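You operate a simulated robot arm through the tools that you are given. There is no shell and no other tool. Be economical: measure what you need, move in short steps, check, and stop when the job is done.

Carry out the task below with a simulated robot arm. There is one attempt and no reset: what you move stays moved.

TASK
Put the pebble away in the pale box and fasten its catch.
Fine: the other two finds stay out on the desk.

It is judged by the outcome, as a careful person would: the job done as asked, and still so three seconds after it is handed in. It fails if anything else is knocked over, pushed out of place, dropped, spilled or broken.

THE ROBOT
A 6-joint arm with a two-finger parallel gripper, fixed in place. Base frame: the origin is at the foot of the arm, x ahead of it, y to its left, z up; the work surface is at about z = 0. Readings come in mm, rad, newtons and seconds.
With the tool pointing down near the work surface it reaches from about 140 to 580 mm from the base axis. Its first joint turns from -1.152 to 1.152 rad. Payload 2.1 kg.
The tool frame sits at the grasp point between the pads (the TCP): z along the fingers, y along the line on which they close. The tips reach 30 mm beyond it. Largest opening 94 mm; finger width 28, thickness 10; the body of the gripper, 50 by 96 mm, starts 55 mm behind the TCP.
Orientation is that of the tool frame in the base frame, as [roll, pitch, yaw] about the fixed x, y, z axes, in that order (R = Rz(yaw) Ry(pitch) Rx(roll)). With the fingers straight down and closing along the base's y, the tool's x points along the base's -x, its y along +y and its z along -z.

THE INTERFACE
- The arm moves only by the tool play_rows. Its argument "steps" is a list of rows, each a list of 7 numbers: the shift along the tool's x, y, z in cm, then the turn, a rotation vector about the tool's x, y, z in degrees, then the gripper command, from -1 (shut) to 1 (fully open), values between in proportion. In form: [[dx, dy, dz, ax, ay, az, claw], ...]. A call has 1 to 12 rows; each row is the pose to reach, as a shift and turn from the pose commanded when the call began, along the tool's axes at that moment. A row lasts 0.2 s, in which the tool goes at most 50 mm and 0.15 rad; a call with a longer step from one row to the next is refused whole, and so is a gripper value outside its range. A pose out of reach is approached as far as the arm can. The call stops where the force on the tool passes 90 N (or 10 N more than at its start, if that is more) or the arm is blocked; 0.2 s more then pass. The fingers move at their own pace (about 72 mm/s each) and stop on an object; they squeeze with about 44 N. The grip force told is the motor's: it shows also when the fingers shut on nothing. Time passes only in rows, and 0.2 s behind the last, so rows that repeat a pose let the fingers close. It gives the time, the measured TCP pose, the force on the tool (base axes), the opening and the grip force at its end, in the units of the frame above (readings bear some noise), and new pictures: "pictures" is both (left out), scene, wrist or none.
- Cameras (640 x 400 px; columns grow to the right, rows downward): "scene" is fixed at [63.9, -373.1, 504]; the picture's right is [0.70, -0.71, 0.00], its down [-0.27, -0.27, -0.92] and it looks along [0.66, 0.65, -0.38] (base axes); focal length 261 px, centre (320, 200). "wrist" rides on the gripper at [76, 14, -102] in the tool frame; the picture's right is [-0.18, 0.98, 0.00], its down [-0.75, -0.14, -0.64] and it looks along [-0.63, -0.12, 0.77] (tool axes); focal length 243 px, centre (320, 200). There is no depth. A picture from a camera that has moved, and an enlarged one, comes with that camera's place and axes in the base frame and with its lens.
- zoom(camera, box): a new picture of the part [left, top, right, bottom] of that camera's present view, enlarged. No time passes.
- hand_in(): hands the job in; it is judged then, once.

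Go step by step. Nothing tells you positions but the pictures and the camera data: compare them with the known pose of the tool, close in by small moves and look again before you grip or let go. The budget is 120 turns and 170 pictures, counting those below and the enlarged ones. Unless the task says otherwise, let go and move clear before handing in, and close with one line.

The tools are called after "Call:" as name(argument=value, ...) on one line, values as JSON. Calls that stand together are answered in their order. play_rows: Moves the arm, as the interface text tells. Its arguments: {"type":"object","properties":{"steps":{"type":"array"},"pictures":{"type":"string","enum":["both","scene","wrist","none"]}},"required":["steps"]} The other tools are called the same way: zoom (camera, box) takes an enlarged picture of a part of a camera's view; hand_in () hands the job in.

At the start:

```text
clock: 0.0
tcp_pos: [319.7, 12.2, 404.2]
tool_rot: [-3.142, -0.001, -3.141]
contact_force: [0.1, 0.5, 0.7]
gripper_width: 93.8
grip_force: 0.1
```

scene: 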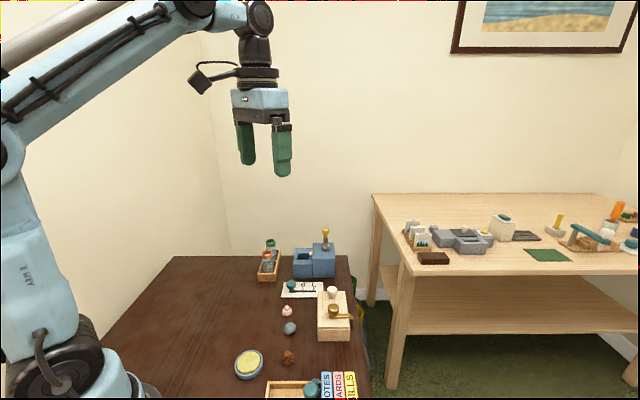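
wrist: 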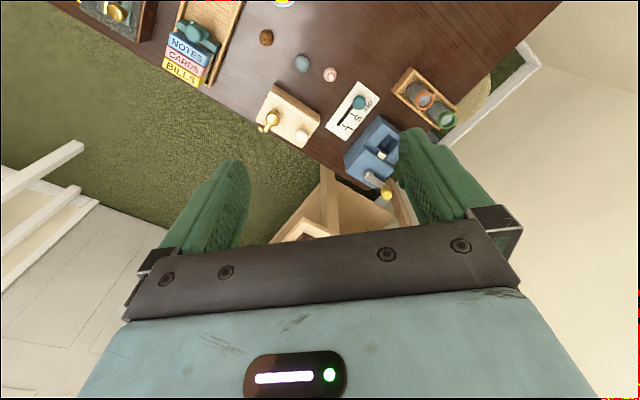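

I see a desk with three finds (pink shell, grey pebble, brown item), a pale box with a brass catch, and other things. I'll enlarge both views first.

Call:
zoom(camera="scene", box=[220, 220, 380, 400])

Call:
zoom(camera="wrist", box=[230, 20, 390, 160])

```text
2.22 times, centred on (300, 310) of scene
camera zoom: at [63.9, -373.1, 504.0], right [0.7, -0.71, 0.0], down [-0.27, -0.27, -0.92], along [0.66, 0.65, -0.38], focal length 581 px, centre (364, -44)
```

zoom: 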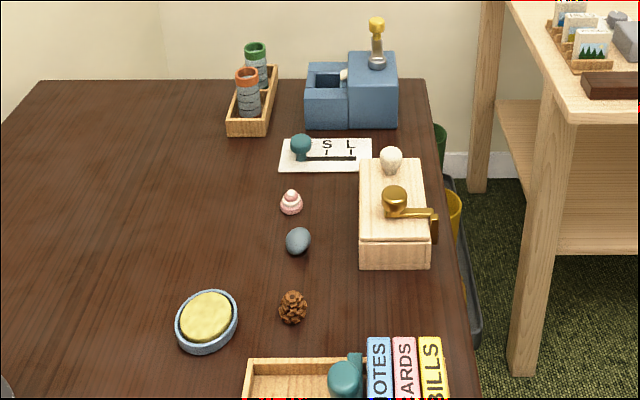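

```text
2.86 times, centred on (310, 90) of wrist
camera zoom: at [242.6, 26.5, 506.5], right [0.18, 0.98, 0.0], down [0.75, -0.14, 0.64], along [0.63, -0.12, -0.77], focal length 693 px, centre (349, 514)
```

zoom: 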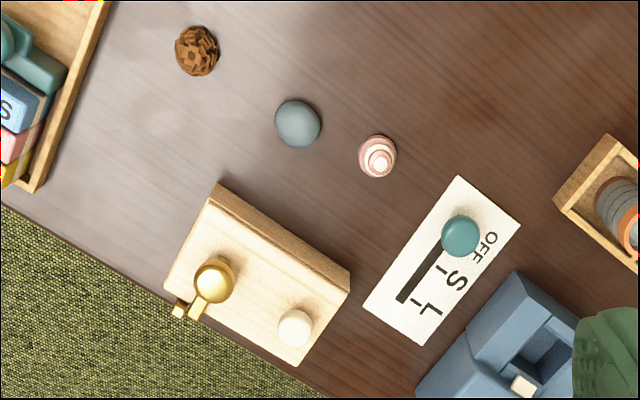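

The pebble is near (328, -20), and the pale box runs at about 45° around (415, -68) with a white knob and a brass swivel catch. I'll descend to look closer.

Call:
play_rows(steps=[[-0.6, -1.1, 4, 0, 0, 0, 1], [-1.2, -2.2, 8, 0, 0, 0, 1], [-1.8, -3.3, 12, 0, 0, 0, 1], [-2.4, -4.4, 16, 0, 0, 0, 1], [-3, -5.5, 19.5, 0, 0, 0, 1], [-3.5, -6.6, 22, 0, 0, 0, 1], [-3.5, -6.6, 22, 0, 0, 0, 1]])

```text
clock: 1.6
tcp_pos: [353.8, -53.8, 185.6]
tool_rot: [-3.141, -0.001, -3.141]
contact_force: [-0.3, 0.4, -0.2]
gripper_width: 94.3
grip_force: 0.0
camera wrist: at [277.4, -39.4, 286.5], right [0.18, 0.98, 0.0], down [0.75, -0.14, 0.64], along [0.63, -0.12, -0.77], focal length 243 px, centre (320, 200)
```

scene: 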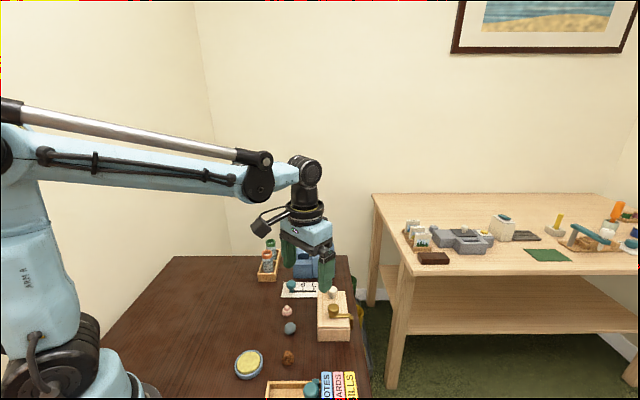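
wrist: 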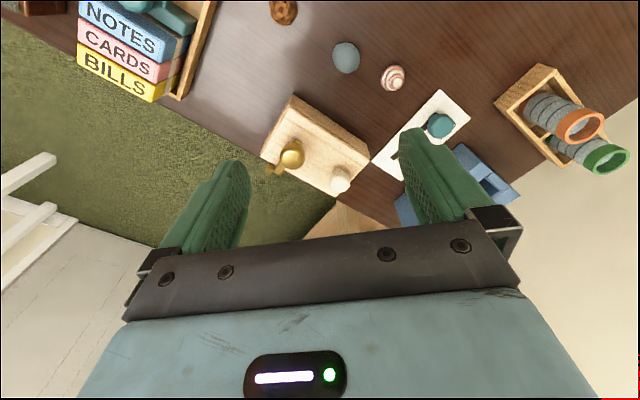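

Call:
zoom(camera="wrist", box=[250, 80, 390, 200])

Call:
zoom(camera="scene", box=[270, 270, 370, 350])

```text
3.33 times, centred on (320, 140) of wrist
camera zoom: at [277.4, -39.4, 286.5], right [0.18, 0.98, 0.0], down [0.75, -0.14, 0.64], along [0.63, -0.12, -0.77], focal length 809 px, centre (320, 400)
```

zoom: 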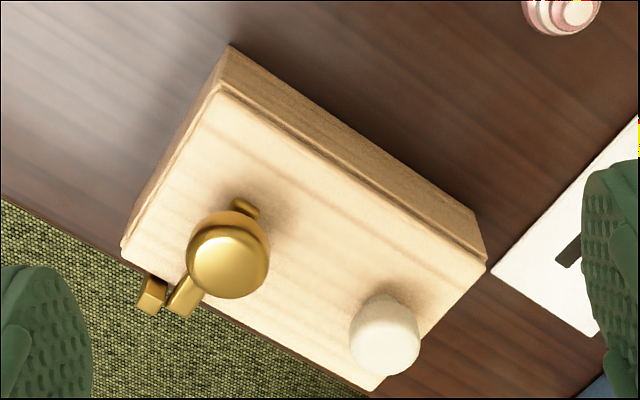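

```text
5.00 times, centred on (320, 310) of scene
camera zoom: at [63.9, -373.1, 504.0], right [0.7, -0.71, 0.0], down [-0.27, -0.27, -0.92], along [0.66, 0.65, -0.38], focal length 1307 px, centre (320, -350)
```

zoom: 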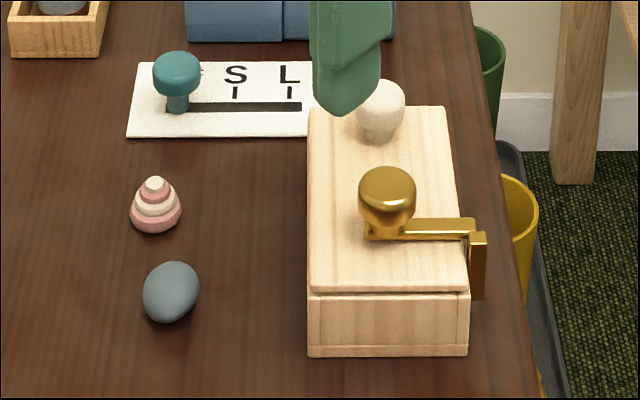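

The box's knob and latch are close together; I need to see the catch from its other side. I'll turn the wrist 90° and look from the -y side.

Call:
play_rows(steps=[[-0.5, -0.7, 0, 0, 0, -8.2, 1], [-1, -1.4, 0, 0, 0, -16.4, 1], [-1.5, -2.1, 0, 0, 0, -24.6, 1], [-2, -2.8, 0, 0, 0, -32.8, 1], [-2.5, -3.5, 1, 0, 0, -41, 1], [-3, -4.2, 2, 0, 0, -49.2, 1], [-3.5, -4.9, 3, 0, 0, -57.4, 1], [-4, -5.6, 4, 0, 0, -65.6, 1], [-4.5, -6.3, 5, 0, 0, -73.8, 1], [-5, -7, 5.5, 0, 0, -82, 1], [-5.1, -7.6, 5.5, 0, 0, -90, 1], [-5.1, -7.6, 5.5, 0, 0, -90, 1]], pictures="wrist")

```text
clock: 4.2
tcp_pos: [406.9, -129.5, 127.6]
tool_rot: [3.141, 0.0, -1.571]
contact_force: [0.7, -0.1, 0.2]
gripper_width: 94.1
grip_force: 0.2
camera wrist: at [391.1, -205.3, 231.0], right [-0.98, 0.18, 0.0], down [0.14, 0.75, 0.64], along [0.12, 0.63, -0.77], focal length 243 px, centre (320, 200)
```

wrist: 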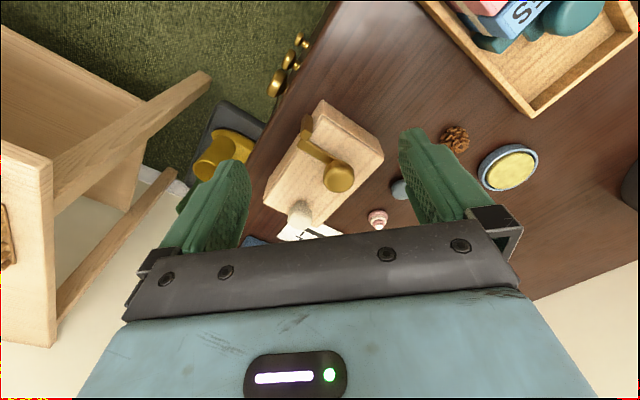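

Call:
zoom(camera="wrist", box=[250, 90, 400, 240])

```text
2.67 times, centred on (325, 165) of wrist
camera zoom: at [391.1, -205.3, 231.0], right [-0.98, 0.18, 0.0], down [0.14, 0.75, 0.64], along [0.12, 0.63, -0.77], focal length 647 px, centre (307, 293)
```

zoom: 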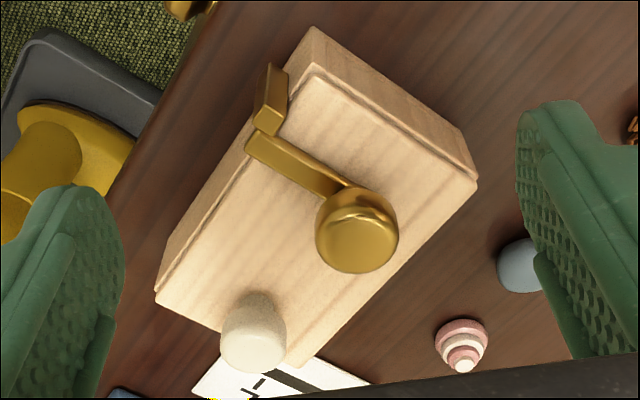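

The enlargements are true re-renders, so I'll zoom tightly on the catch.

Call:
zoom(camera="wrist", box=[295, 105, 360, 195])

Call:
zoom(camera="scene", box=[310, 290, 360, 345])

```text
4.44 times, centred on (328, 150) of wrist
camera zoom: at [391.1, -205.3, 231.0], right [-0.98, 0.18, 0.0], down [0.14, 0.75, 0.64], along [0.12, 0.63, -0.77], focal length 1078 px, centre (287, 422)
```

zoom: 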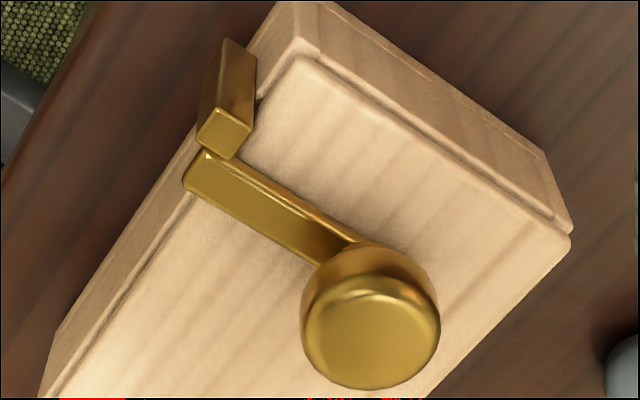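

```text
7.27 times, centred on (335, 318) of scene
camera zoom: at [63.9, -373.1, 504.0], right [0.7, -0.71, 0.0], down [-0.27, -0.27, -0.92], along [0.66, 0.65, -0.38], focal length 1901 px, centre (211, -654)
```

zoom: 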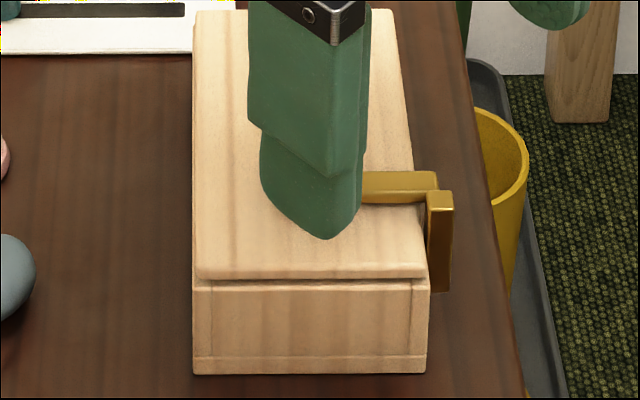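

The keeper is a post on the box's right side, with the bar lying just behind it at the same height. I'll take one low side view from off the desk edge to learn how the catch works.

Call:
play_rows(steps=[[0.8, -1.0, 0, -1.7, -4.1, -5.4, 1], [1.6, -2.0, 0, -3.4, -8.3, -10.9, 1], [2.4, -3.0, 0, -5.1, -12.4, -16.3, 1], [3.2, -4.0, 0.5, -6.8, -16.6, -21.8, 1], [4.0, -5.0, 1.5, -8.5, -20.7, -27.2, 1], [4.5, -6.0, 2.5, -10.2, -24.9, -32.7, 1], [4.9, -6.9, 3.5, -11.9, -29, -38.1, 1], [4.9, -6.9, 4.5, -13.7, -33.2, -43.6, 1], [4.9, -6.9, 5.4, -13.7, -33.2, -43.6, 1], [4.9, -6.9, 5.4, -13.7, -33.2, -43.6, 1]])

```text
clock: 6.4
tcp_pos: [491.1, -159.7, 75.2]
tool_rot: [-3.095, 0.5, -0.787]
contact_force: [0.2, 0.8, -0.3]
gripper_width: 94.0
grip_force: 0.1
out of reach, approached as far as the arm can: row 7, 8, 9, 10
camera wrist: at [559.1, -255.3, 128.6], right [-0.82, -0.57, 0.05], down [-0.17, 0.33, 0.93], along [-0.54, 0.76, -0.37], focal length 243 px, centre (320, 200)
```

scene: 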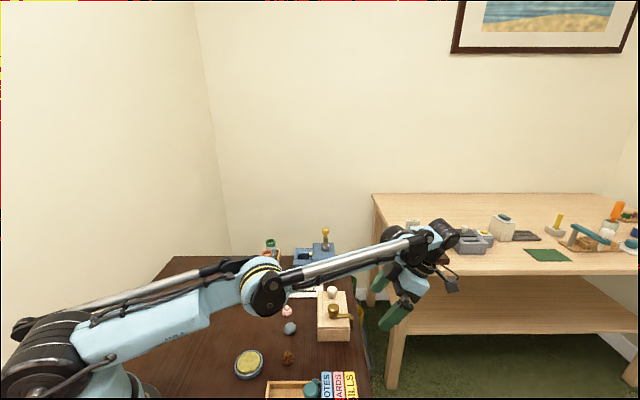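
wrist: 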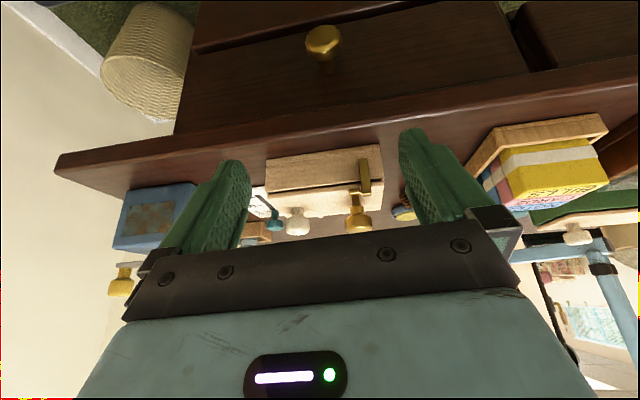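

Call:
zoom(camera="wrist", box=[325, 140, 405, 240])

Call:
zoom(camera="wrist", box=[245, 135, 400, 245])

```text
4.00 times, centred on (365, 190) of wrist
camera zoom: at [559.1, -255.3, 128.6], right [-0.82, -0.57, 0.05], down [-0.17, 0.33, 0.93], along [-0.54, 0.76, -0.37], focal length 970 px, centre (140, 240)
```

zoom: 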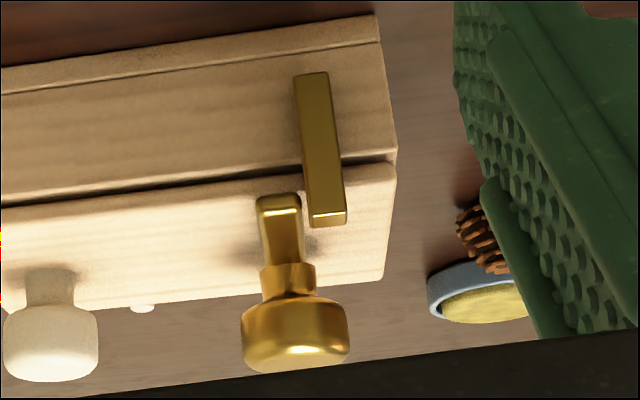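

```text
3.64 times, centred on (322, 190) of wrist
camera zoom: at [559.1, -255.3, 128.6], right [-0.82, -0.57, 0.05], down [-0.17, 0.33, 0.93], along [-0.54, 0.76, -0.37], focal length 882 px, centre (311, 236)
```

zoom: 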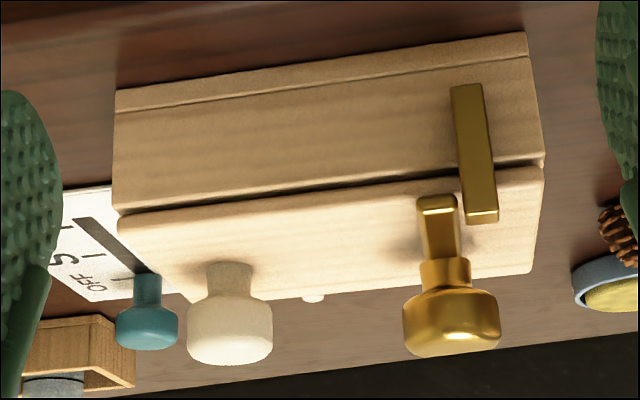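

The side view shows that the brass lever pivots under its knob (centre about (396, -90, 63)) and its bar sits behind the post on the body. Turning the knob a quarter away from the post should free the lid. I'll level the tool and rise first.

Call:
play_rows(steps=[[-1, 0, -1.4, 0, 0, 0, 1], [-2, 0, -2.8, 1.7, 4.1, 5.4, 1], [-3, 0, -4.2, 3.4, 8.3, 10.9, 1], [-4, 0, -5.6, 5.1, 12.4, 16.3, 1], [-4.6, 0, -6.6, 6.8, 16.6, 21.8, 1], [-4.6, 0, -6.6, 8.5, 20.7, 27.2, 1], [-4.6, 0, -6.6, 10.2, 24.9, 32.7, 1], [-4.6, 0, -6.6, 11.9, 29, 38.1, 1], [-4.6, 0, -6.6, 13.7, 33.2, 43.6, 1], [-4.6, 0, -6.6, 13.7, 33.2, 43.6, 1]], pictures="none")

```text
clock: 8.6
tcp_pos: [482.6, -156.5, 156.2]
tool_rot: [-3.034, -0.054, -1.601]
contact_force: [-0.4, 0.1, -1.0]
gripper_width: 93.8
grip_force: 0.0
```

Call:
play_rows(steps=[[-1.6, 2.0, 0, -3, -1.5, 0, 1], [-3.3, 4.1, 0, -6.1, -3.1, 0, 1], [-5, 6.1, 0, -6.1, -3.1, 0, 1], [-6.6, 8.2, 0, -6.1, -3.1, 0, 1], [-6.6, 8.2, 0, -6.1, -3.1, 0, 1]], pictures="none")

```text
clock: 9.8
tcp_pos: [403.3, -88.9, 143.8]
tool_rot: [-3.141, 0.002, -1.596]
contact_force: [0.5, 0.9, 0.8]
gripper_width: 94.0
grip_force: 0.1
```

Call:
play_rows(steps=[[0, 0, 0, 0, 0, 8.4, 1], [0, 0, 0, 0, 0, 16.8, 1], [0, 0, 0, 0, 0, 25.2, 1], [0, 0, 0, 0, 0, 33.6, 1], [0, 0, 0, 0, 0, 42, 1], [0, 0, 0, 0, 0, 50.4, 1], [0, 0, 0, 0, 0, 58.8, 1], [0, 0, 0, 0, 0, 67.2, 0.8], [0, 0, 0, 0, 0, 75.6, 0.6], [0, 0, 0, 0, 0, 84, 0.4], [0, 0, 0, 0, 0, 92.4, 0.2], [0, 0, 0, 0, 0, 100.8, 0.06]], pictures="none")

Call:
play_rows(steps=[[0, 0, 0, 0, 0, 8.2, 0.06], [0, 0, 0, 0, 0, 16.4, 0.06], [0, 0, 0, 0, 0, 24.6, 0.06], [0, 0, 0, 0, 0, 32.76, 0.06], [0, 0, 0, 0, 0, 32.76, 0.06]], pictures="both")

```text
clock: 12.4
tcp_pos: [403.1, -89.0, 144.2]
tool_rot: [3.139, -0.001, 2.925]
contact_force: [0.5, 0.1, 0.3]
gripper_width: 49.7
grip_force: 0.1
```

```text
clock: 13.6
tcp_pos: [403.7, -90.4, 142.7]
tool_rot: [3.139, -0.002, 2.354]
contact_force: [-0.3, -0.2, 0.8]
gripper_width: 49.8
grip_force: 0.1
camera wrist: at [359.3, -25.8, 246.5], right [0.83, 0.56, 0.0], down [0.43, -0.63, 0.64], along [0.36, -0.53, -0.77], focal length 243 px, centre (320, 200)
```

scene: 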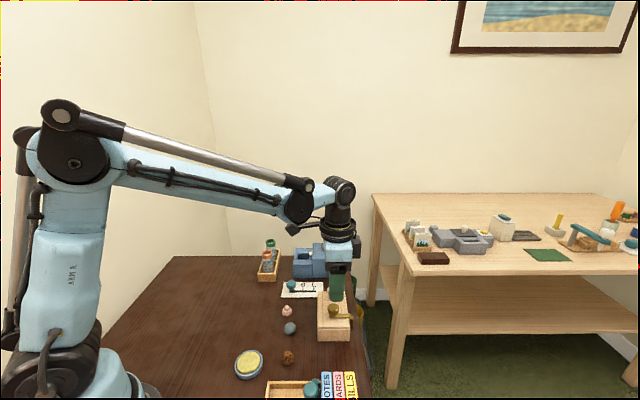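
wrist: 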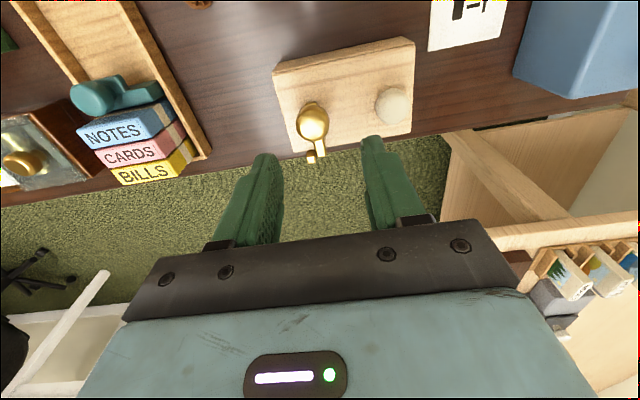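

Here the brass knob reads (396.6, -90.5) again, in agreement. I'll centre over it and descend partway.

Call:
play_rows(steps=[[0.42, -0.57, 0, 0, 0, 0, 0.06], [0.42, -0.57, 2, 0, 0, 0, 0.06], [0.42, -0.57, 3.6, 0, 0, 0, 0.06], [0.42, -0.57, 3.6, 0, 0, 0, 0.06]], pictures="wrist")

Call:
zoom(camera="scene", box=[300, 270, 370, 345])

```text
clock: 14.6
tcp_pos: [395.5, -90.6, 106.3]
tool_rot: [3.14, -0.003, 2.356]
contact_force: [0.3, -0.3, -0.7]
gripper_width: 50.1
grip_force: 0.1
camera wrist: at [352.3, -26.2, 210.2], right [0.83, 0.56, 0.0], down [0.43, -0.63, 0.64], along [0.36, -0.53, -0.77], focal length 243 px, centre (320, 200)
```

wrist: 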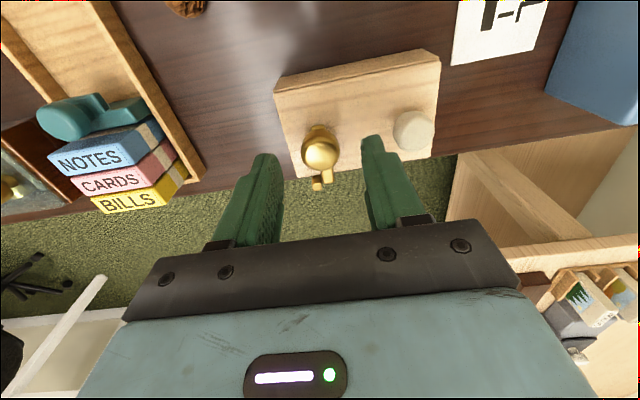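

```text
5.33 times, centred on (335, 308) of scene
camera zoom: at [63.9, -373.1, 504.0], right [0.7, -0.71, 0.0], down [-0.27, -0.27, -0.92], along [0.66, 0.65, -0.38], focal length 1394 px, centre (240, -373)
```

zoom: 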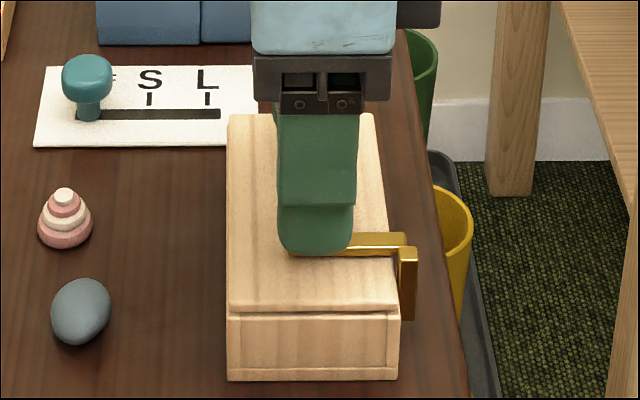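

The fingers straddle the knob. I'll descend to z≈79 and close on it.

Call:
play_rows(steps=[[0, 0, 1, 0, 0, 0, 0.06], [0, 0, 2, 0, 0, 0, 0.06], [0, 0, 2.7, 0, 0, 0, 0.06], [0, 0, 2.7, 0, 0, 0, -0.3], [0, 0, 2.7, 0, 0, 0, -0.6], [0, 0, 2.7, 0, 0, 0, -0.8], [0, 0, 2.7, 0, 0, 0, -0.8]], pictures="wrist")

Call:
zoom(camera="scene", box=[300, 270, 370, 345])

```text
clock: 16.2
tcp_pos: [397.2, -89.9, 81.4]
tool_rot: [3.141, 0.0, 2.357]
contact_force: [0.1, -1.8, 0.2]
gripper_width: 25.2
grip_force: 44.3
camera wrist: at [352.7, -25.9, 184.1], right [0.83, 0.56, 0.0], down [0.43, -0.63, 0.64], along [0.36, -0.53, -0.77], focal length 243 px, centre (320, 200)
```

wrist: 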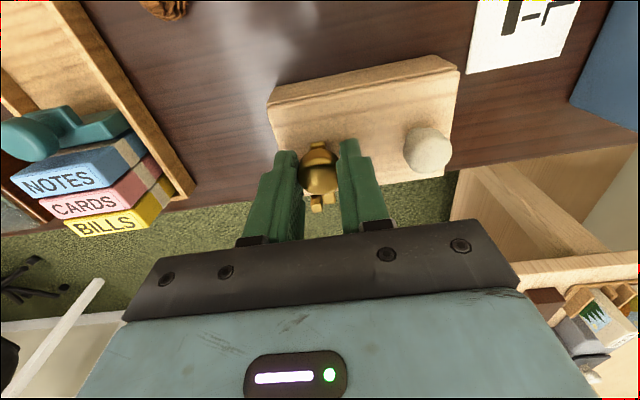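

```text
5.33 times, centred on (335, 308) of scene
camera zoom: at [63.9, -373.1, 504.0], right [0.7, -0.71, 0.0], down [-0.27, -0.27, -0.92], along [0.66, 0.65, -0.38], focal length 1394 px, centre (240, -373)
```

zoom: 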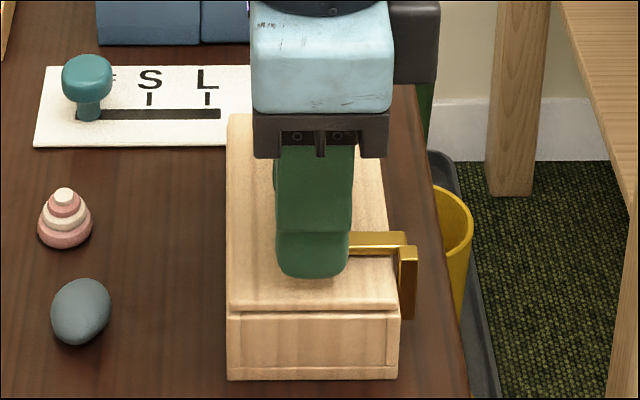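

The grip holds at 25 mm. I'll turn the knob so the bar swings away from the post, starting with a small test turn.

Call:
play_rows(steps=[[0, 0, 0, 0, 0, -5, -0.8], [0, 0, 0, 0, 0, -10, -0.8], [0, 0, 0, 0, 0, -15, -0.8], [0, 0, 0, 0, 0, -20, -0.8], [0, 0, 0, 0, 0, -20, -0.8]], pictures="none")

Call:
zoom(camera="scene", box=[300, 270, 370, 345])

```text
clock: 17.4
tcp_pos: [396.1, -90.6, 81.2]
tool_rot: [3.14, 0.0, 2.708]
contact_force: [-1.2, -1.1, 8.9]
gripper_width: 25.0
grip_force: 43.7
```

```text
5.33 times, centred on (335, 308) of scene
camera zoom: at [63.9, -373.1, 504.0], right [0.7, -0.71, 0.0], down [-0.27, -0.27, -0.92], along [0.66, 0.65, -0.38], focal length 1394 px, centre (240, -373)
```

zoom: 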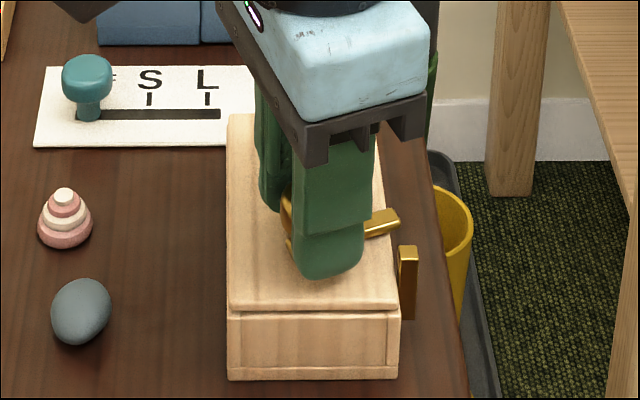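

The lever turns with the knob. I'll continue the turn.

Call:
play_rows(steps=[[0, 0, 0, 0, 0, -7, -0.8], [0, 0, 0, 0, 0, -14, -0.8], [0, 0, 0, 0, 0, -21, -0.8], [0, 0, 0, 0, 0, -28, -0.8], [0, 0, 0, 0, 0, -35, -0.8], [0, 0, 0, 0, 0, -42, -0.8], [0, 0, 0, 0, 0, -49, -0.8], [0, 0, 0, 0, 0, -56, -0.8], [0, 0, 0, 0, 0, -60, -0.8], [0, 0, 0, 0, 0, -60, -0.8]], pictures="none")

Call:
zoom(camera="scene", box=[300, 270, 370, 345])

Call:
zoom(camera="wrist", box=[230, 60, 430, 220])

```text
clock: 19.6
tcp_pos: [397.7, -90.3, 80.8]
tool_rot: [3.141, 0.001, -2.531]
contact_force: [2.5, -10.1, 28.0]
gripper_width: 25.3
grip_force: 43.8
```

```text
5.33 times, centred on (335, 308) of scene
camera zoom: at [63.8, -373.1, 504.0], right [0.7, -0.71, 0.0], down [-0.27, -0.27, -0.92], along [0.66, 0.65, -0.38], focal length 1394 px, centre (240, -373)
```

zoom: 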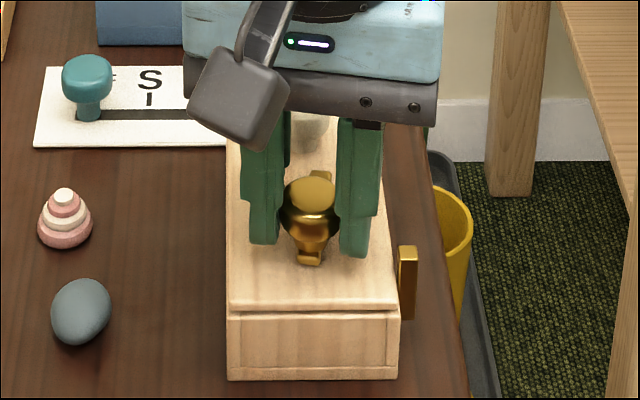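

```text
2.50 times, centred on (330, 140) of wrist
camera zoom: at [325.8, -122.8, 183.8], right [-0.41, 0.91, 0.0], down [0.7, 0.32, 0.64], along [0.59, 0.27, -0.77], focal length 606 px, centre (295, 350)
```

zoom: 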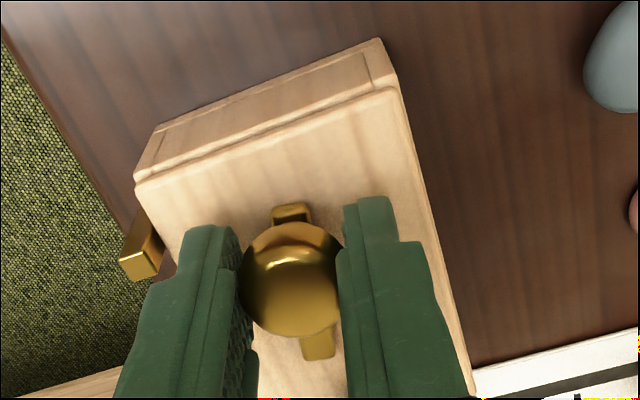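

The bar now lies along the lid, clear of the post. I'll release the knob, rise and move over the white knob.

Call:
play_rows(steps=[[0, 0, 0, 0, 0, 0, -0.2], [0, 0, 0, 0, 0, 0, 0.06], [0, 0, 0, 0, 0, 0, 0.06], [0, 0, -2, 0, 0, 0, 0.06], [0, 0, -4, 0, 0, 0, 0.06], [-2, 0.4, -4, 0, 0, -3, 0.06], [-4, 0.8, -4, 0, 0, -6, 0.06], [-5.9, 1.15, -4, 0, 0, -10, 0.06], [-5.9, 1.15, -4, 0, 0, -10, 0.06]])

Call:
zoom(camera="scene", box=[300, 260, 370, 345])

Call:
zoom(camera="wrist", box=[230, 20, 430, 220])

```text
clock: 21.6
tcp_pos: [437.3, -47.4, 120.1]
tool_rot: [3.139, 0.002, -2.355]
contact_force: [0.4, 0.0, 0.4]
gripper_width: 49.9
grip_force: 0.1
camera wrist: at [372.8, -90.8, 223.8], right [-0.57, 0.82, 0.0], down [0.63, 0.43, 0.64], along [0.53, 0.36, -0.77], focal length 243 px, centre (320, 200)
```

scene: 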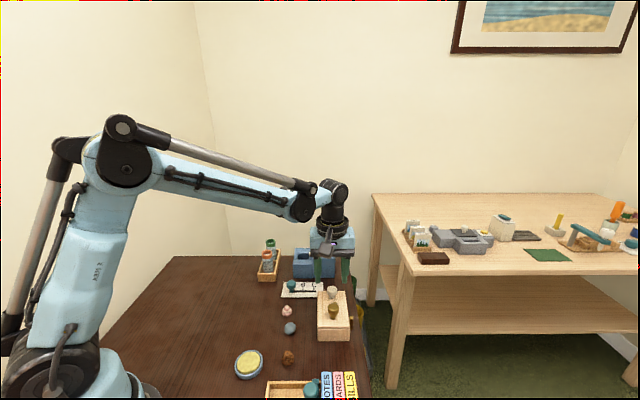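
wrist: 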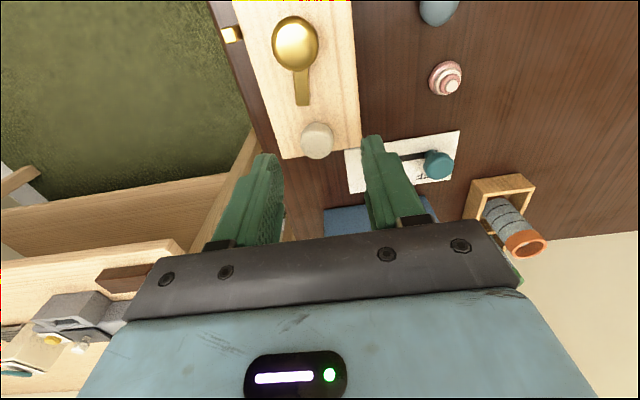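

```text
4.71 times, centred on (335, 302) of scene
camera zoom: at [63.9, -373.1, 504.0], right [0.7, -0.71, 0.0], down [-0.27, -0.27, -0.92], along [0.66, 0.65, -0.38], focal length 1230 px, centre (249, -282)
```

zoom: 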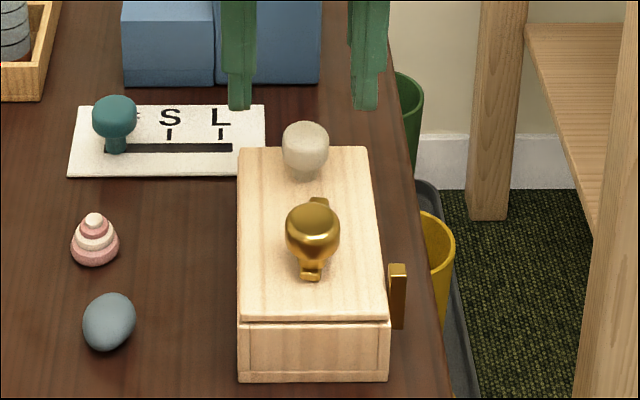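

```text
2.00 times, centred on (330, 120) of wrist
camera zoom: at [372.8, -90.8, 223.8], right [-0.57, 0.82, 0.0], down [0.63, 0.43, 0.64], along [0.53, 0.36, -0.77], focal length 485 px, centre (300, 360)
```

zoom: 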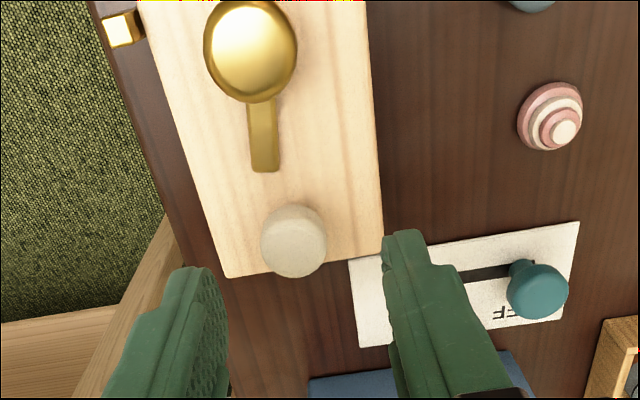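

Now I'll descend on the white knob and grip it.

Call:
play_rows(steps=[[-0.15, -0.25, 1.5, 0, 0, 0, 0.06], [-0.15, -0.25, 3, 0, 0, 0, 0.06], [-0.15, -0.25, 4.2, 0, 0, 0, 0.06], [-0.15, -0.25, 4.2, 0, 0, 0, -0.3], [-0.15, -0.25, 4.2, 0, 0, 0, -0.7], [-0.15, -0.25, 4.2, 0, 0, 0, -0.8], [-0.15, -0.25, 4.2, 0, 0, 0, -0.8]], pictures="none")

Call:
zoom(camera="scene", box=[300, 260, 370, 345])

```text
clock: 23.2
tcp_pos: [439.7, -46.6, 78.0]
tool_rot: [3.139, 0.002, -2.356]
contact_force: [0.5, -0.9, 0.4]
gripper_width: 23.1
grip_force: 44.7
```

```text
4.71 times, centred on (335, 302) of scene
camera zoom: at [63.9, -373.1, 504.0], right [0.7, -0.71, 0.0], down [-0.27, -0.27, -0.92], along [0.66, 0.65, -0.38], focal length 1230 px, centre (249, -282)
```

zoom: 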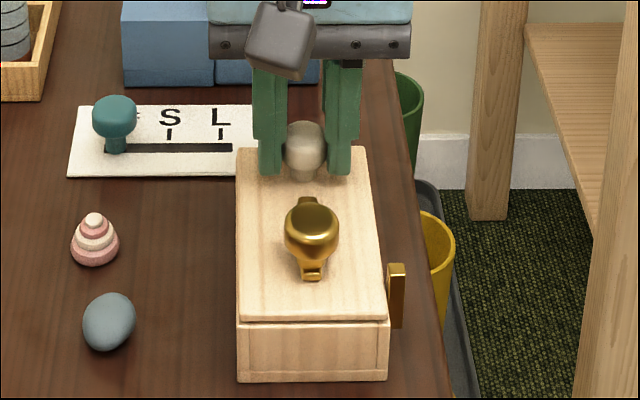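

I hold the white knob at 23 mm. I'll try a small 8 mm slide toward the front (tool +x).

Call:
play_rows(steps=[[0.2, 0, 0, 0, 0, 0, -0.8], [0.4, 0, 0, 0, 0, 0, -0.8], [0.6, 0, 0, 0, 0, 0, -0.8], [0.8, 0, 0, 0, 0, 0, -0.8]], pictures="none")

Call:
zoom(camera="scene", box=[300, 260, 370, 345])

```text
clock: 24.2
tcp_pos: [436.4, -52.8, 79.0]
tool_rot: [3.14, 0.001, -2.355]
contact_force: [1.1, 0.6, 0.0]
gripper_width: 23.4
grip_force: 44.0
```

```text
4.71 times, centred on (335, 302) of scene
camera zoom: at [63.9, -373.1, 504.0], right [0.7, -0.71, 0.0], down [-0.27, -0.27, -0.92], along [0.66, 0.65, -0.38], focal length 1230 px, centre (249, -282)
```

zoom: 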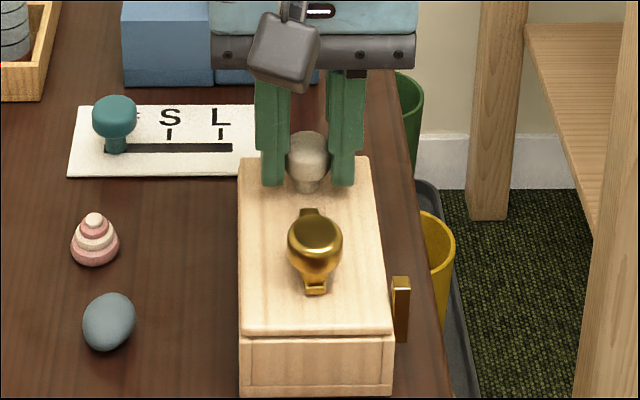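

The whole box moved with the knob, so the lid isn't a front-sliding one. I'll push it back to where it was.

Call:
play_rows(steps=[[-0.2, 0, 0, 0, 0, 0, -0.8], [-0.4, 0, 0, 0, 0, 0, -0.8], [-0.6, 0, 0, 0, 0, 0, -0.8], [-0.8, 0, 0, 0, 0, 0, -0.8], [-0.8, 0, 0, 0, 0, 0, -0.8]], pictures="none")

Call:
zoom(camera="scene", box=[300, 260, 370, 345])

```text
clock: 25.4
tcp_pos: [441.2, -48.6, 79.6]
tool_rot: [3.138, 0.002, -2.356]
contact_force: [-0.1, -0.1, 0.1]
gripper_width: 23.5
grip_force: 43.9
```

```text
4.71 times, centred on (335, 302) of scene
camera zoom: at [63.9, -373.1, 504.0], right [0.7, -0.71, 0.0], down [-0.27, -0.27, -0.92], along [0.66, 0.65, -0.38], focal length 1230 px, centre (249, -282)
```

zoom: 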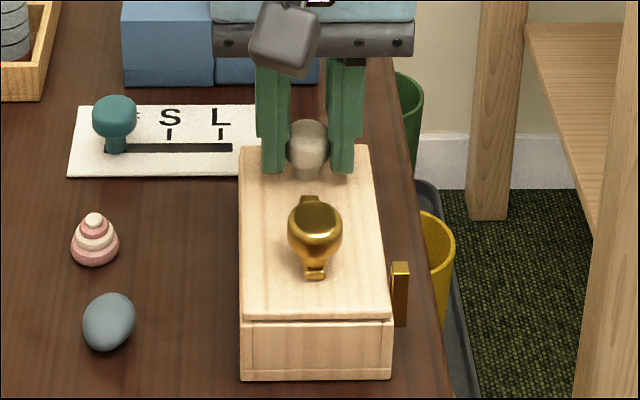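

The box is back in place. Now I'll try a small lift of the knob.

Call:
play_rows(steps=[[0, 0, -0.2, 0, 0, 0, -0.8], [0, 0, -0.4, 0, 0, 0, -0.8], [0, 0, -0.6, 0, 0, 0, -0.8], [0, 0, -0.8, 0, 0, 0, -0.8], [0, 0, -0.8, 0, 0, 0, -0.8]], pictures="none")

Call:
zoom(camera="scene", box=[300, 260, 370, 345])

```text
clock: 26.6
tcp_pos: [440.9, -47.3, 86.6]
tool_rot: [3.14, 0.001, -2.356]
contact_force: [0.2, 0.1, -7.5]
gripper_width: 23.1
grip_force: 44.2
```

```text
4.71 times, centred on (335, 302) of scene
camera zoom: at [63.9, -373.1, 504.0], right [0.7, -0.71, 0.0], down [-0.27, -0.27, -0.92], along [0.66, 0.65, -0.38], focal length 1230 px, centre (249, -282)
```

zoom: 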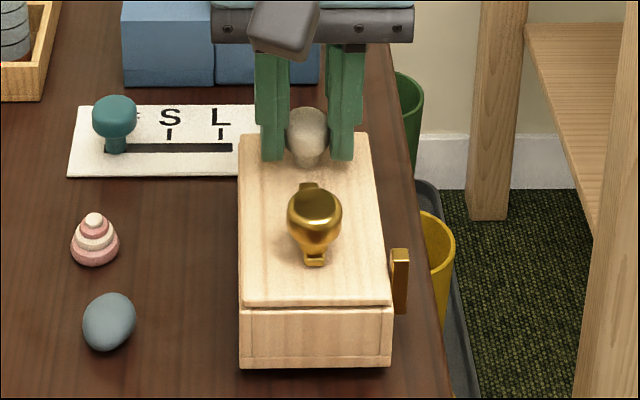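

The whole box rose with its lid, so the lid doesn't lift off by the white knob. That knob may be a peg on which the lid swivels sideways. I'll set the box down, let go and inspect.

Call:
play_rows(steps=[[0, 0, 0.3, 0, 0, 0, -0.8], [0, 0, 0.6, 0, 0, 0, -0.8], [0, 0, 0.8, 0, 0, 0, -0.8], [0, 0, 0.8, 0, 0, 0, -0.3], [0, 0, 0.8, 0, 0, 0, 0.06], [0, 0, 0.8, 0, 0, 0, 0.06], [0, 0, -1.2, 0, 0, 0, 0.06], [0, 0, -3.2, 0, 0, 0, 0.06], [-2, 0, -6, 0, 0, 0, 0.06], [-5, 0, -9, 0, 0, 0, 0.06], [-5, 0, -9, 0, 0, 0, 0.06]], pictures="wrist")

Call:
zoom(camera="scene", box=[305, 275, 365, 345])

Call:
zoom(camera="wrist", box=[220, 0, 420, 160])

```text
clock: 29.0
tcp_pos: [477.7, -12.7, 176.4]
tool_rot: [3.141, 0.002, -2.357]
contact_force: [0.1, 0.2, 0.4]
gripper_width: 49.7
grip_force: 0.0
camera wrist: at [413.3, -56.6, 279.7], right [-0.56, 0.83, 0.0], down [0.63, 0.43, 0.64], along [0.53, 0.36, -0.77], focal length 243 px, centre (320, 200)
```

wrist: 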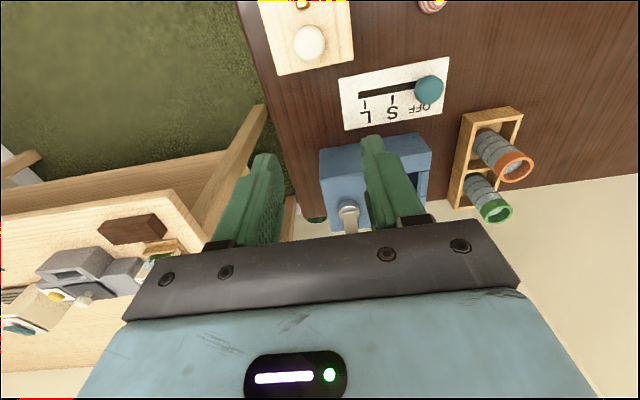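

```text
5.71 times, centred on (335, 310) of scene
camera zoom: at [63.9, -373.1, 504.0], right [0.7, -0.71, 0.0], down [-0.27, -0.27, -0.92], along [0.66, 0.65, -0.38], focal length 1494 px, centre (234, -429)
```

zoom: 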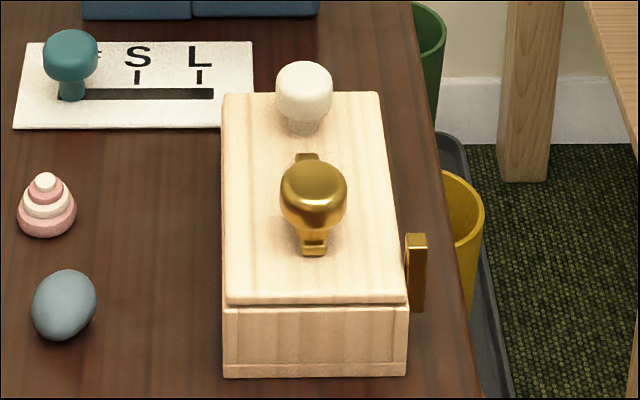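

```text
2.50 times, centred on (320, 80) of wrist
camera zoom: at [413.3, -56.6, 279.7], right [-0.56, 0.83, 0.0], down [0.63, 0.43, 0.64], along [0.53, 0.36, -0.77], focal length 606 px, centre (320, 500)
```

zoom: 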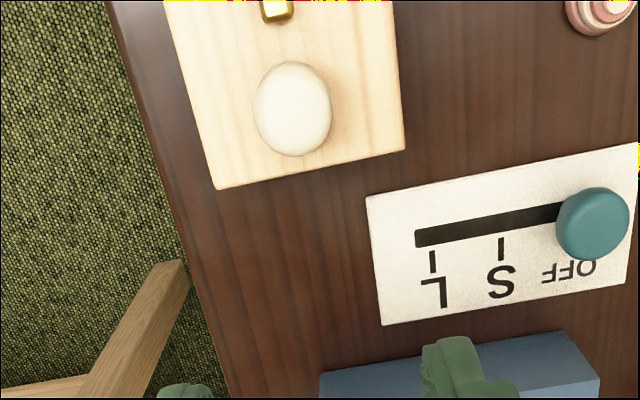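

I'll test that idea: grip the brass knob again with the fingers across the box, and check whether the lid lifts or swings there.

Call:
play_rows(steps=[[4, 0.1, 0, 0, 0, 0, 0.06], [8, 0.17, 1, 0, 0, 0, 0.06], [11.24, 0.17, 3, 0, 0, 0, 0.06], [11.24, 0.17, 5, 0, 0, 0, 0.06], [11.24, 0.17, 7, 0, 0, 0, 0.06], [11.24, 0.17, 8.6, 0, 0, 0, 0.06], [11.24, 0.17, 9.5, 0, 0, 0, 0.06], [11.24, 0.17, 9.5, 0, 0, 0, -0.3], [11.24, 0.17, 9.5, 0, 0, 0, -0.7], [11.24, 0.17, 9.5, 0, 0, 0, -0.8], [11.24, 0.17, 9.5, 0, 0, 0, -0.8]], pictures="none")

Call:
play_rows(steps=[[0, 0, -0.2, 0, 0, 0, -0.8], [0, 0, -0.4, 0, 0, 0, -0.8], [0, 0, -0.6, 0, 0, 0, -0.8], [0, 0, -0.6, 0, 0, 0, -0.8]], pictures="none")

Call:
zoom(camera="scene", box=[305, 275, 365, 345])

```text
clock: 31.4
tcp_pos: [395.7, -91.3, 80.6]
tool_rot: [3.139, 0.004, -2.356]
contact_force: [-0.2, -0.6, 0.1]
gripper_width: 25.0
grip_force: 44.3
```

```text
clock: 32.4
tcp_pos: [396.5, -90.5, 88.2]
tool_rot: [3.14, 0.002, -2.358]
contact_force: [0.0, -0.1, -7.3]
gripper_width: 24.9
grip_force: 44.0
```

```text
5.71 times, centred on (335, 310) of scene
camera zoom: at [63.9, -373.1, 504.0], right [0.7, -0.71, 0.0], down [-0.27, -0.27, -0.92], along [0.66, 0.65, -0.38], focal length 1494 px, centre (234, -429)
```

zoom: 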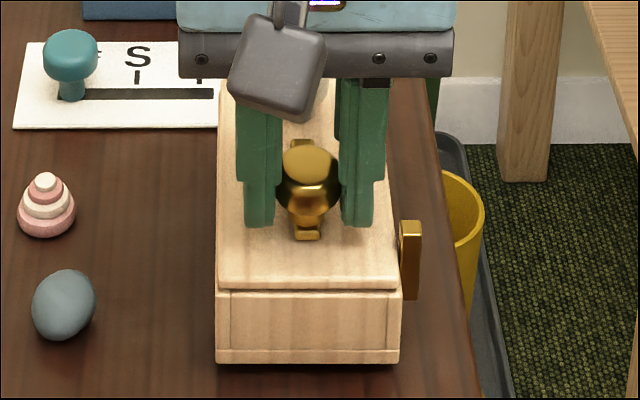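

The whole box lifts from here too, so I'll set it down and try a sideways swing (tool +y) of 8 mm.

Call:
play_rows(steps=[[0, 0, 0.2, 0, 0, 0, -0.8], [0, 0, 0.4, 0, 0, 0, -0.8], [0, 0, 0.6, 0, 0, 0, -0.8], [0, 0.2, 0.6, 0, 0, 0, -0.8], [0, 0.4, 0.6, 0, 0, 0, -0.8], [0, 0.6, 0.6, 0, 0, 0, -0.8], [0, 0.8, 0.6, 0, 0, 0, -0.8]], pictures="none")

Call:
zoom(camera="scene", box=[305, 275, 365, 345])

```text
clock: 34.0
tcp_pos: [389.9, -84.6, 81.4]
tool_rot: [3.14, 0.003, -2.355]
contact_force: [-0.3, -0.2, -7.6]
gripper_width: 25.0
grip_force: 44.1
```

```text
5.71 times, centred on (335, 310) of scene
camera zoom: at [63.9, -373.1, 504.0], right [0.7, -0.71, 0.0], down [-0.27, -0.27, -0.92], along [0.66, 0.65, -0.38], focal length 1494 px, centre (234, -429)
```

zoom: 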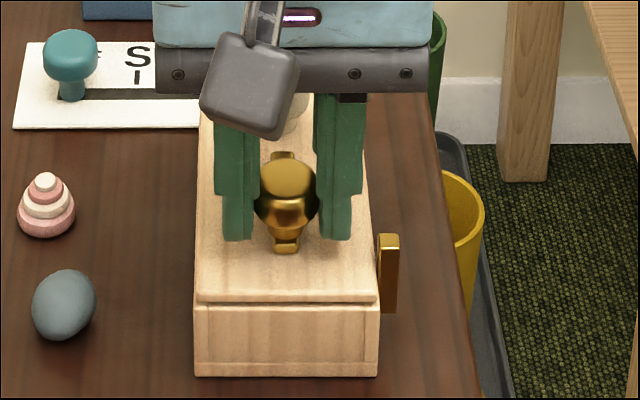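

The box still hung slightly from the grip, so it simply came along. I'll bring it back and lower until it rests, then retry with it on the desk.

Call:
play_rows(steps=[[0, -0.3, 0, 0, 0, 0, -0.8], [0, -0.6, 0, 0, 0, 0, -0.8], [0, -0.8, 0, 0, 0, 0, -0.8], [0, -0.8, 0.1, 0, 0, 0, -0.8], [0, -0.8, 0.2, 0, 0, 0, -0.8], [0, -0.8, 0.3, 0, 0, 0, -0.8], [0, -0.8, 0.3, 0, 0, 0, -0.8]], pictures="none")

```text
clock: 35.6
tcp_pos: [395.3, -90.6, 78.5]
tool_rot: [-3.141, 0.002, -2.356]
contact_force: [0.1, 0.1, 33.6]
gripper_width: 24.9
grip_force: 44.0
```

Now it presses on the desk with 33 N, which also helps hold the body still. I'll retry the sideways swing.

Call:
play_rows(steps=[[0, 0.2, -0.2, 0, 0, 0, -0.8], [0, 0.4, -0.2, 0, 0, 0, -0.8], [0, 0.6, -0.2, 0, 0, 0, -0.8], [0, 0.8, -0.2, 0, 0, 0, -0.8]], pictures="none")

Call:
zoom(camera="scene", box=[305, 275, 365, 345])

```text
clock: 36.6
tcp_pos: [390.5, -83.7, 80.5]
tool_rot: [3.14, 0.001, -2.355]
contact_force: [1.4, -0.4, -7.4]
gripper_width: 24.9
grip_force: 44.5
```

```text
5.71 times, centred on (335, 310) of scene
camera zoom: at [63.9, -373.1, 504.0], right [0.7, -0.71, 0.0], down [-0.27, -0.27, -0.92], along [0.66, 0.65, -0.38], focal length 1494 px, centre (234, -429)
```

zoom: 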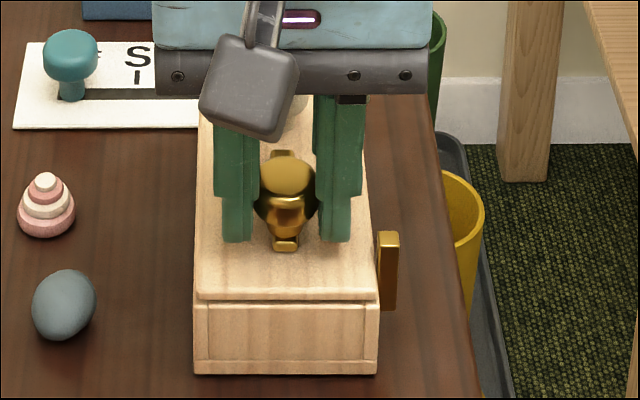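

Call:
play_rows(steps=[[0, -0.3, 0, 0, 0, 0, -0.8], [0, -0.6, 0, 0, 0, 0, -0.8], [0, -0.8, 0.05, 0, 0, 0, -0.8], [0, -0.8, 0.12, 0, 0, 0, -0.8], [0, -0.8, 0.12, 0, 0, 0, -0.8]], pictures="none")

Call:
play_rows(steps=[[0, 0.2, 0, 0, 0, 0, -0.8], [0, 0.4, 0, 0, 0, 0, -0.8], [0, 0.6, 0, 0, 0, 0, -0.8]], pictures="none")

Call:
zoom(camera="scene", box=[305, 275, 365, 345])

```text
clock: 37.8
tcp_pos: [396.3, -90.2, 79.5]
tool_rot: [3.139, 0.002, -2.358]
contact_force: [0.9, 0.1, -7.6]
gripper_width: 25.3
grip_force: 44.4
```

```text
clock: 38.6
tcp_pos: [392.1, -87.5, 79.2]
tool_rot: [-3.141, 0.003, -2.355]
contact_force: [0.7, -1.6, -2.9]
gripper_width: 25.0
grip_force: 43.7
```

```text
5.71 times, centred on (335, 310) of scene
camera zoom: at [63.9, -373.1, 504.0], right [0.7, -0.71, 0.0], down [-0.27, -0.27, -0.92], along [0.66, 0.65, -0.38], focal length 1494 px, centre (234, -429)
```

zoom: 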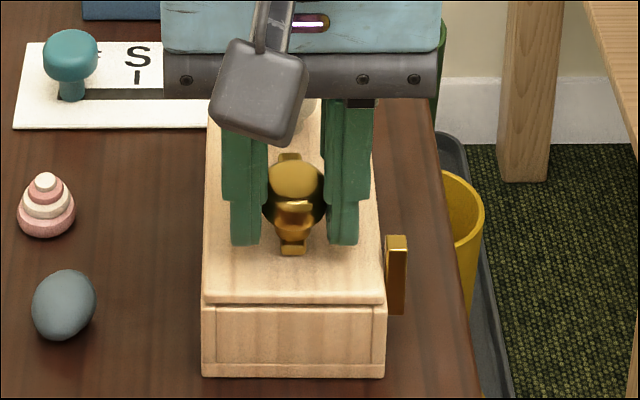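

I'll bring it back, press down properly, and test with the body pinned by that load.

Call:
play_rows(steps=[[0, -0.3, 0, 0, 0, 0, -0.8], [0, -0.6, 0.1, 0, 0, 0, -0.8], [0, -0.6, 0.2, 0, 0, 0, -0.8], [0, -0.6, 0.25, 0, 0, 0, -0.8], [0, -0.6, 0.25, 0, 0, 0, -0.8]], pictures="none")

Call:
play_rows(steps=[[0, 0.2, 0, 0, 0, 0, -0.8], [0, 0.4, 0, 0, 0, 0, -0.8], [0, 0.6, 0, 0, 0, 0, -0.8]], pictures="none")

Call:
zoom(camera="scene", box=[305, 275, 365, 345])

```text
clock: 39.8
tcp_pos: [394.4, -90.7, 77.1]
tool_rot: [3.136, 0.001, -2.357]
contact_force: [-18.7, 12.9, 59.6]
gripper_width: 25.4
grip_force: 44.1
```

```text
clock: 40.6
tcp_pos: [393.4, -87.1, 77.5]
tool_rot: [-3.137, 0.001, -2.358]
contact_force: [11.2, -10.4, 31.1]
gripper_width: 25.0
grip_force: 44.0
```

```text
5.71 times, centred on (335, 310) of scene
camera zoom: at [63.8, -373.1, 504.0], right [0.7, -0.71, 0.0], down [-0.27, -0.27, -0.92], along [0.66, 0.65, -0.38], focal length 1494 px, centre (234, -429)
```

zoom: 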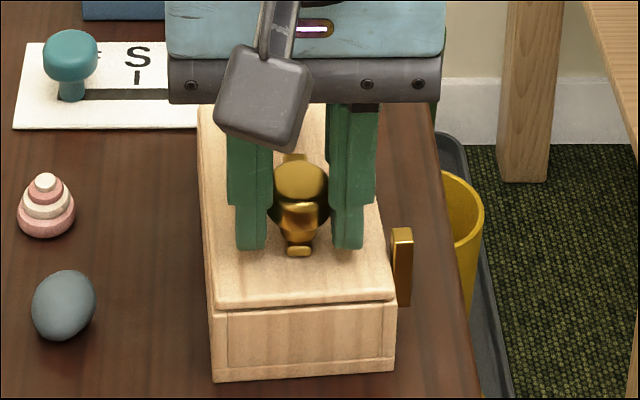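

No swivel even at 15 N; the box only yawed slightly. With the load on, I'll try the front slide.

Call:
play_rows(steps=[[0, -0.3, 0, 0, 0, 0, -0.8], [0, -0.6, 0, 0, 0, 0, -0.8], [0, -0.6, 0, 0, 0, 0, -0.8]], pictures="none")

Call:
play_rows(steps=[[0.2, 0, 0, 0, 0, 0, -0.8], [0.4, 0, 0, 0, 0, 0, -0.8], [0.6, 0, 0, 0, 0, 0, -0.8]], pictures="none")

Call:
zoom(camera="scene", box=[305, 275, 365, 345])

```text
clock: 41.4
tcp_pos: [396.5, -90.7, 78.0]
tool_rot: [3.138, 0.001, -2.357]
contact_force: [-11.2, 8.2, 28.6]
gripper_width: 24.7
grip_force: 44.6
```

```text
clock: 42.2
tcp_pos: [391.8, -95.0, 77.0]
tool_rot: [-3.14, 0.003, -2.356]
contact_force: [-7.2, 7.0, 46.4]
gripper_width: 24.6
grip_force: 44.0
```

```text
5.71 times, centred on (335, 310) of scene
camera zoom: at [63.7, -373.0, 504.1], right [0.7, -0.71, 0.0], down [-0.27, -0.27, -0.92], along [0.66, 0.65, -0.38], focal length 1494 px, centre (234, -429)
```

zoom: 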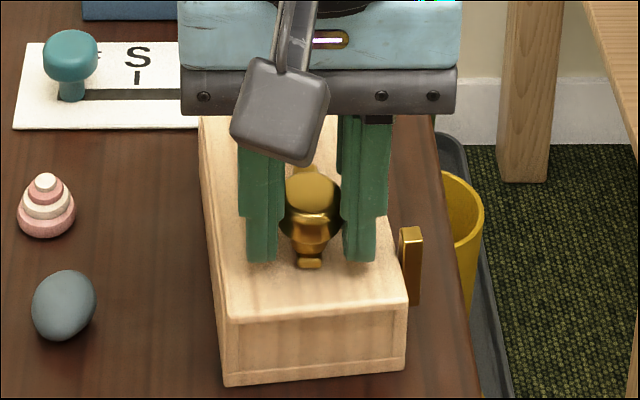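

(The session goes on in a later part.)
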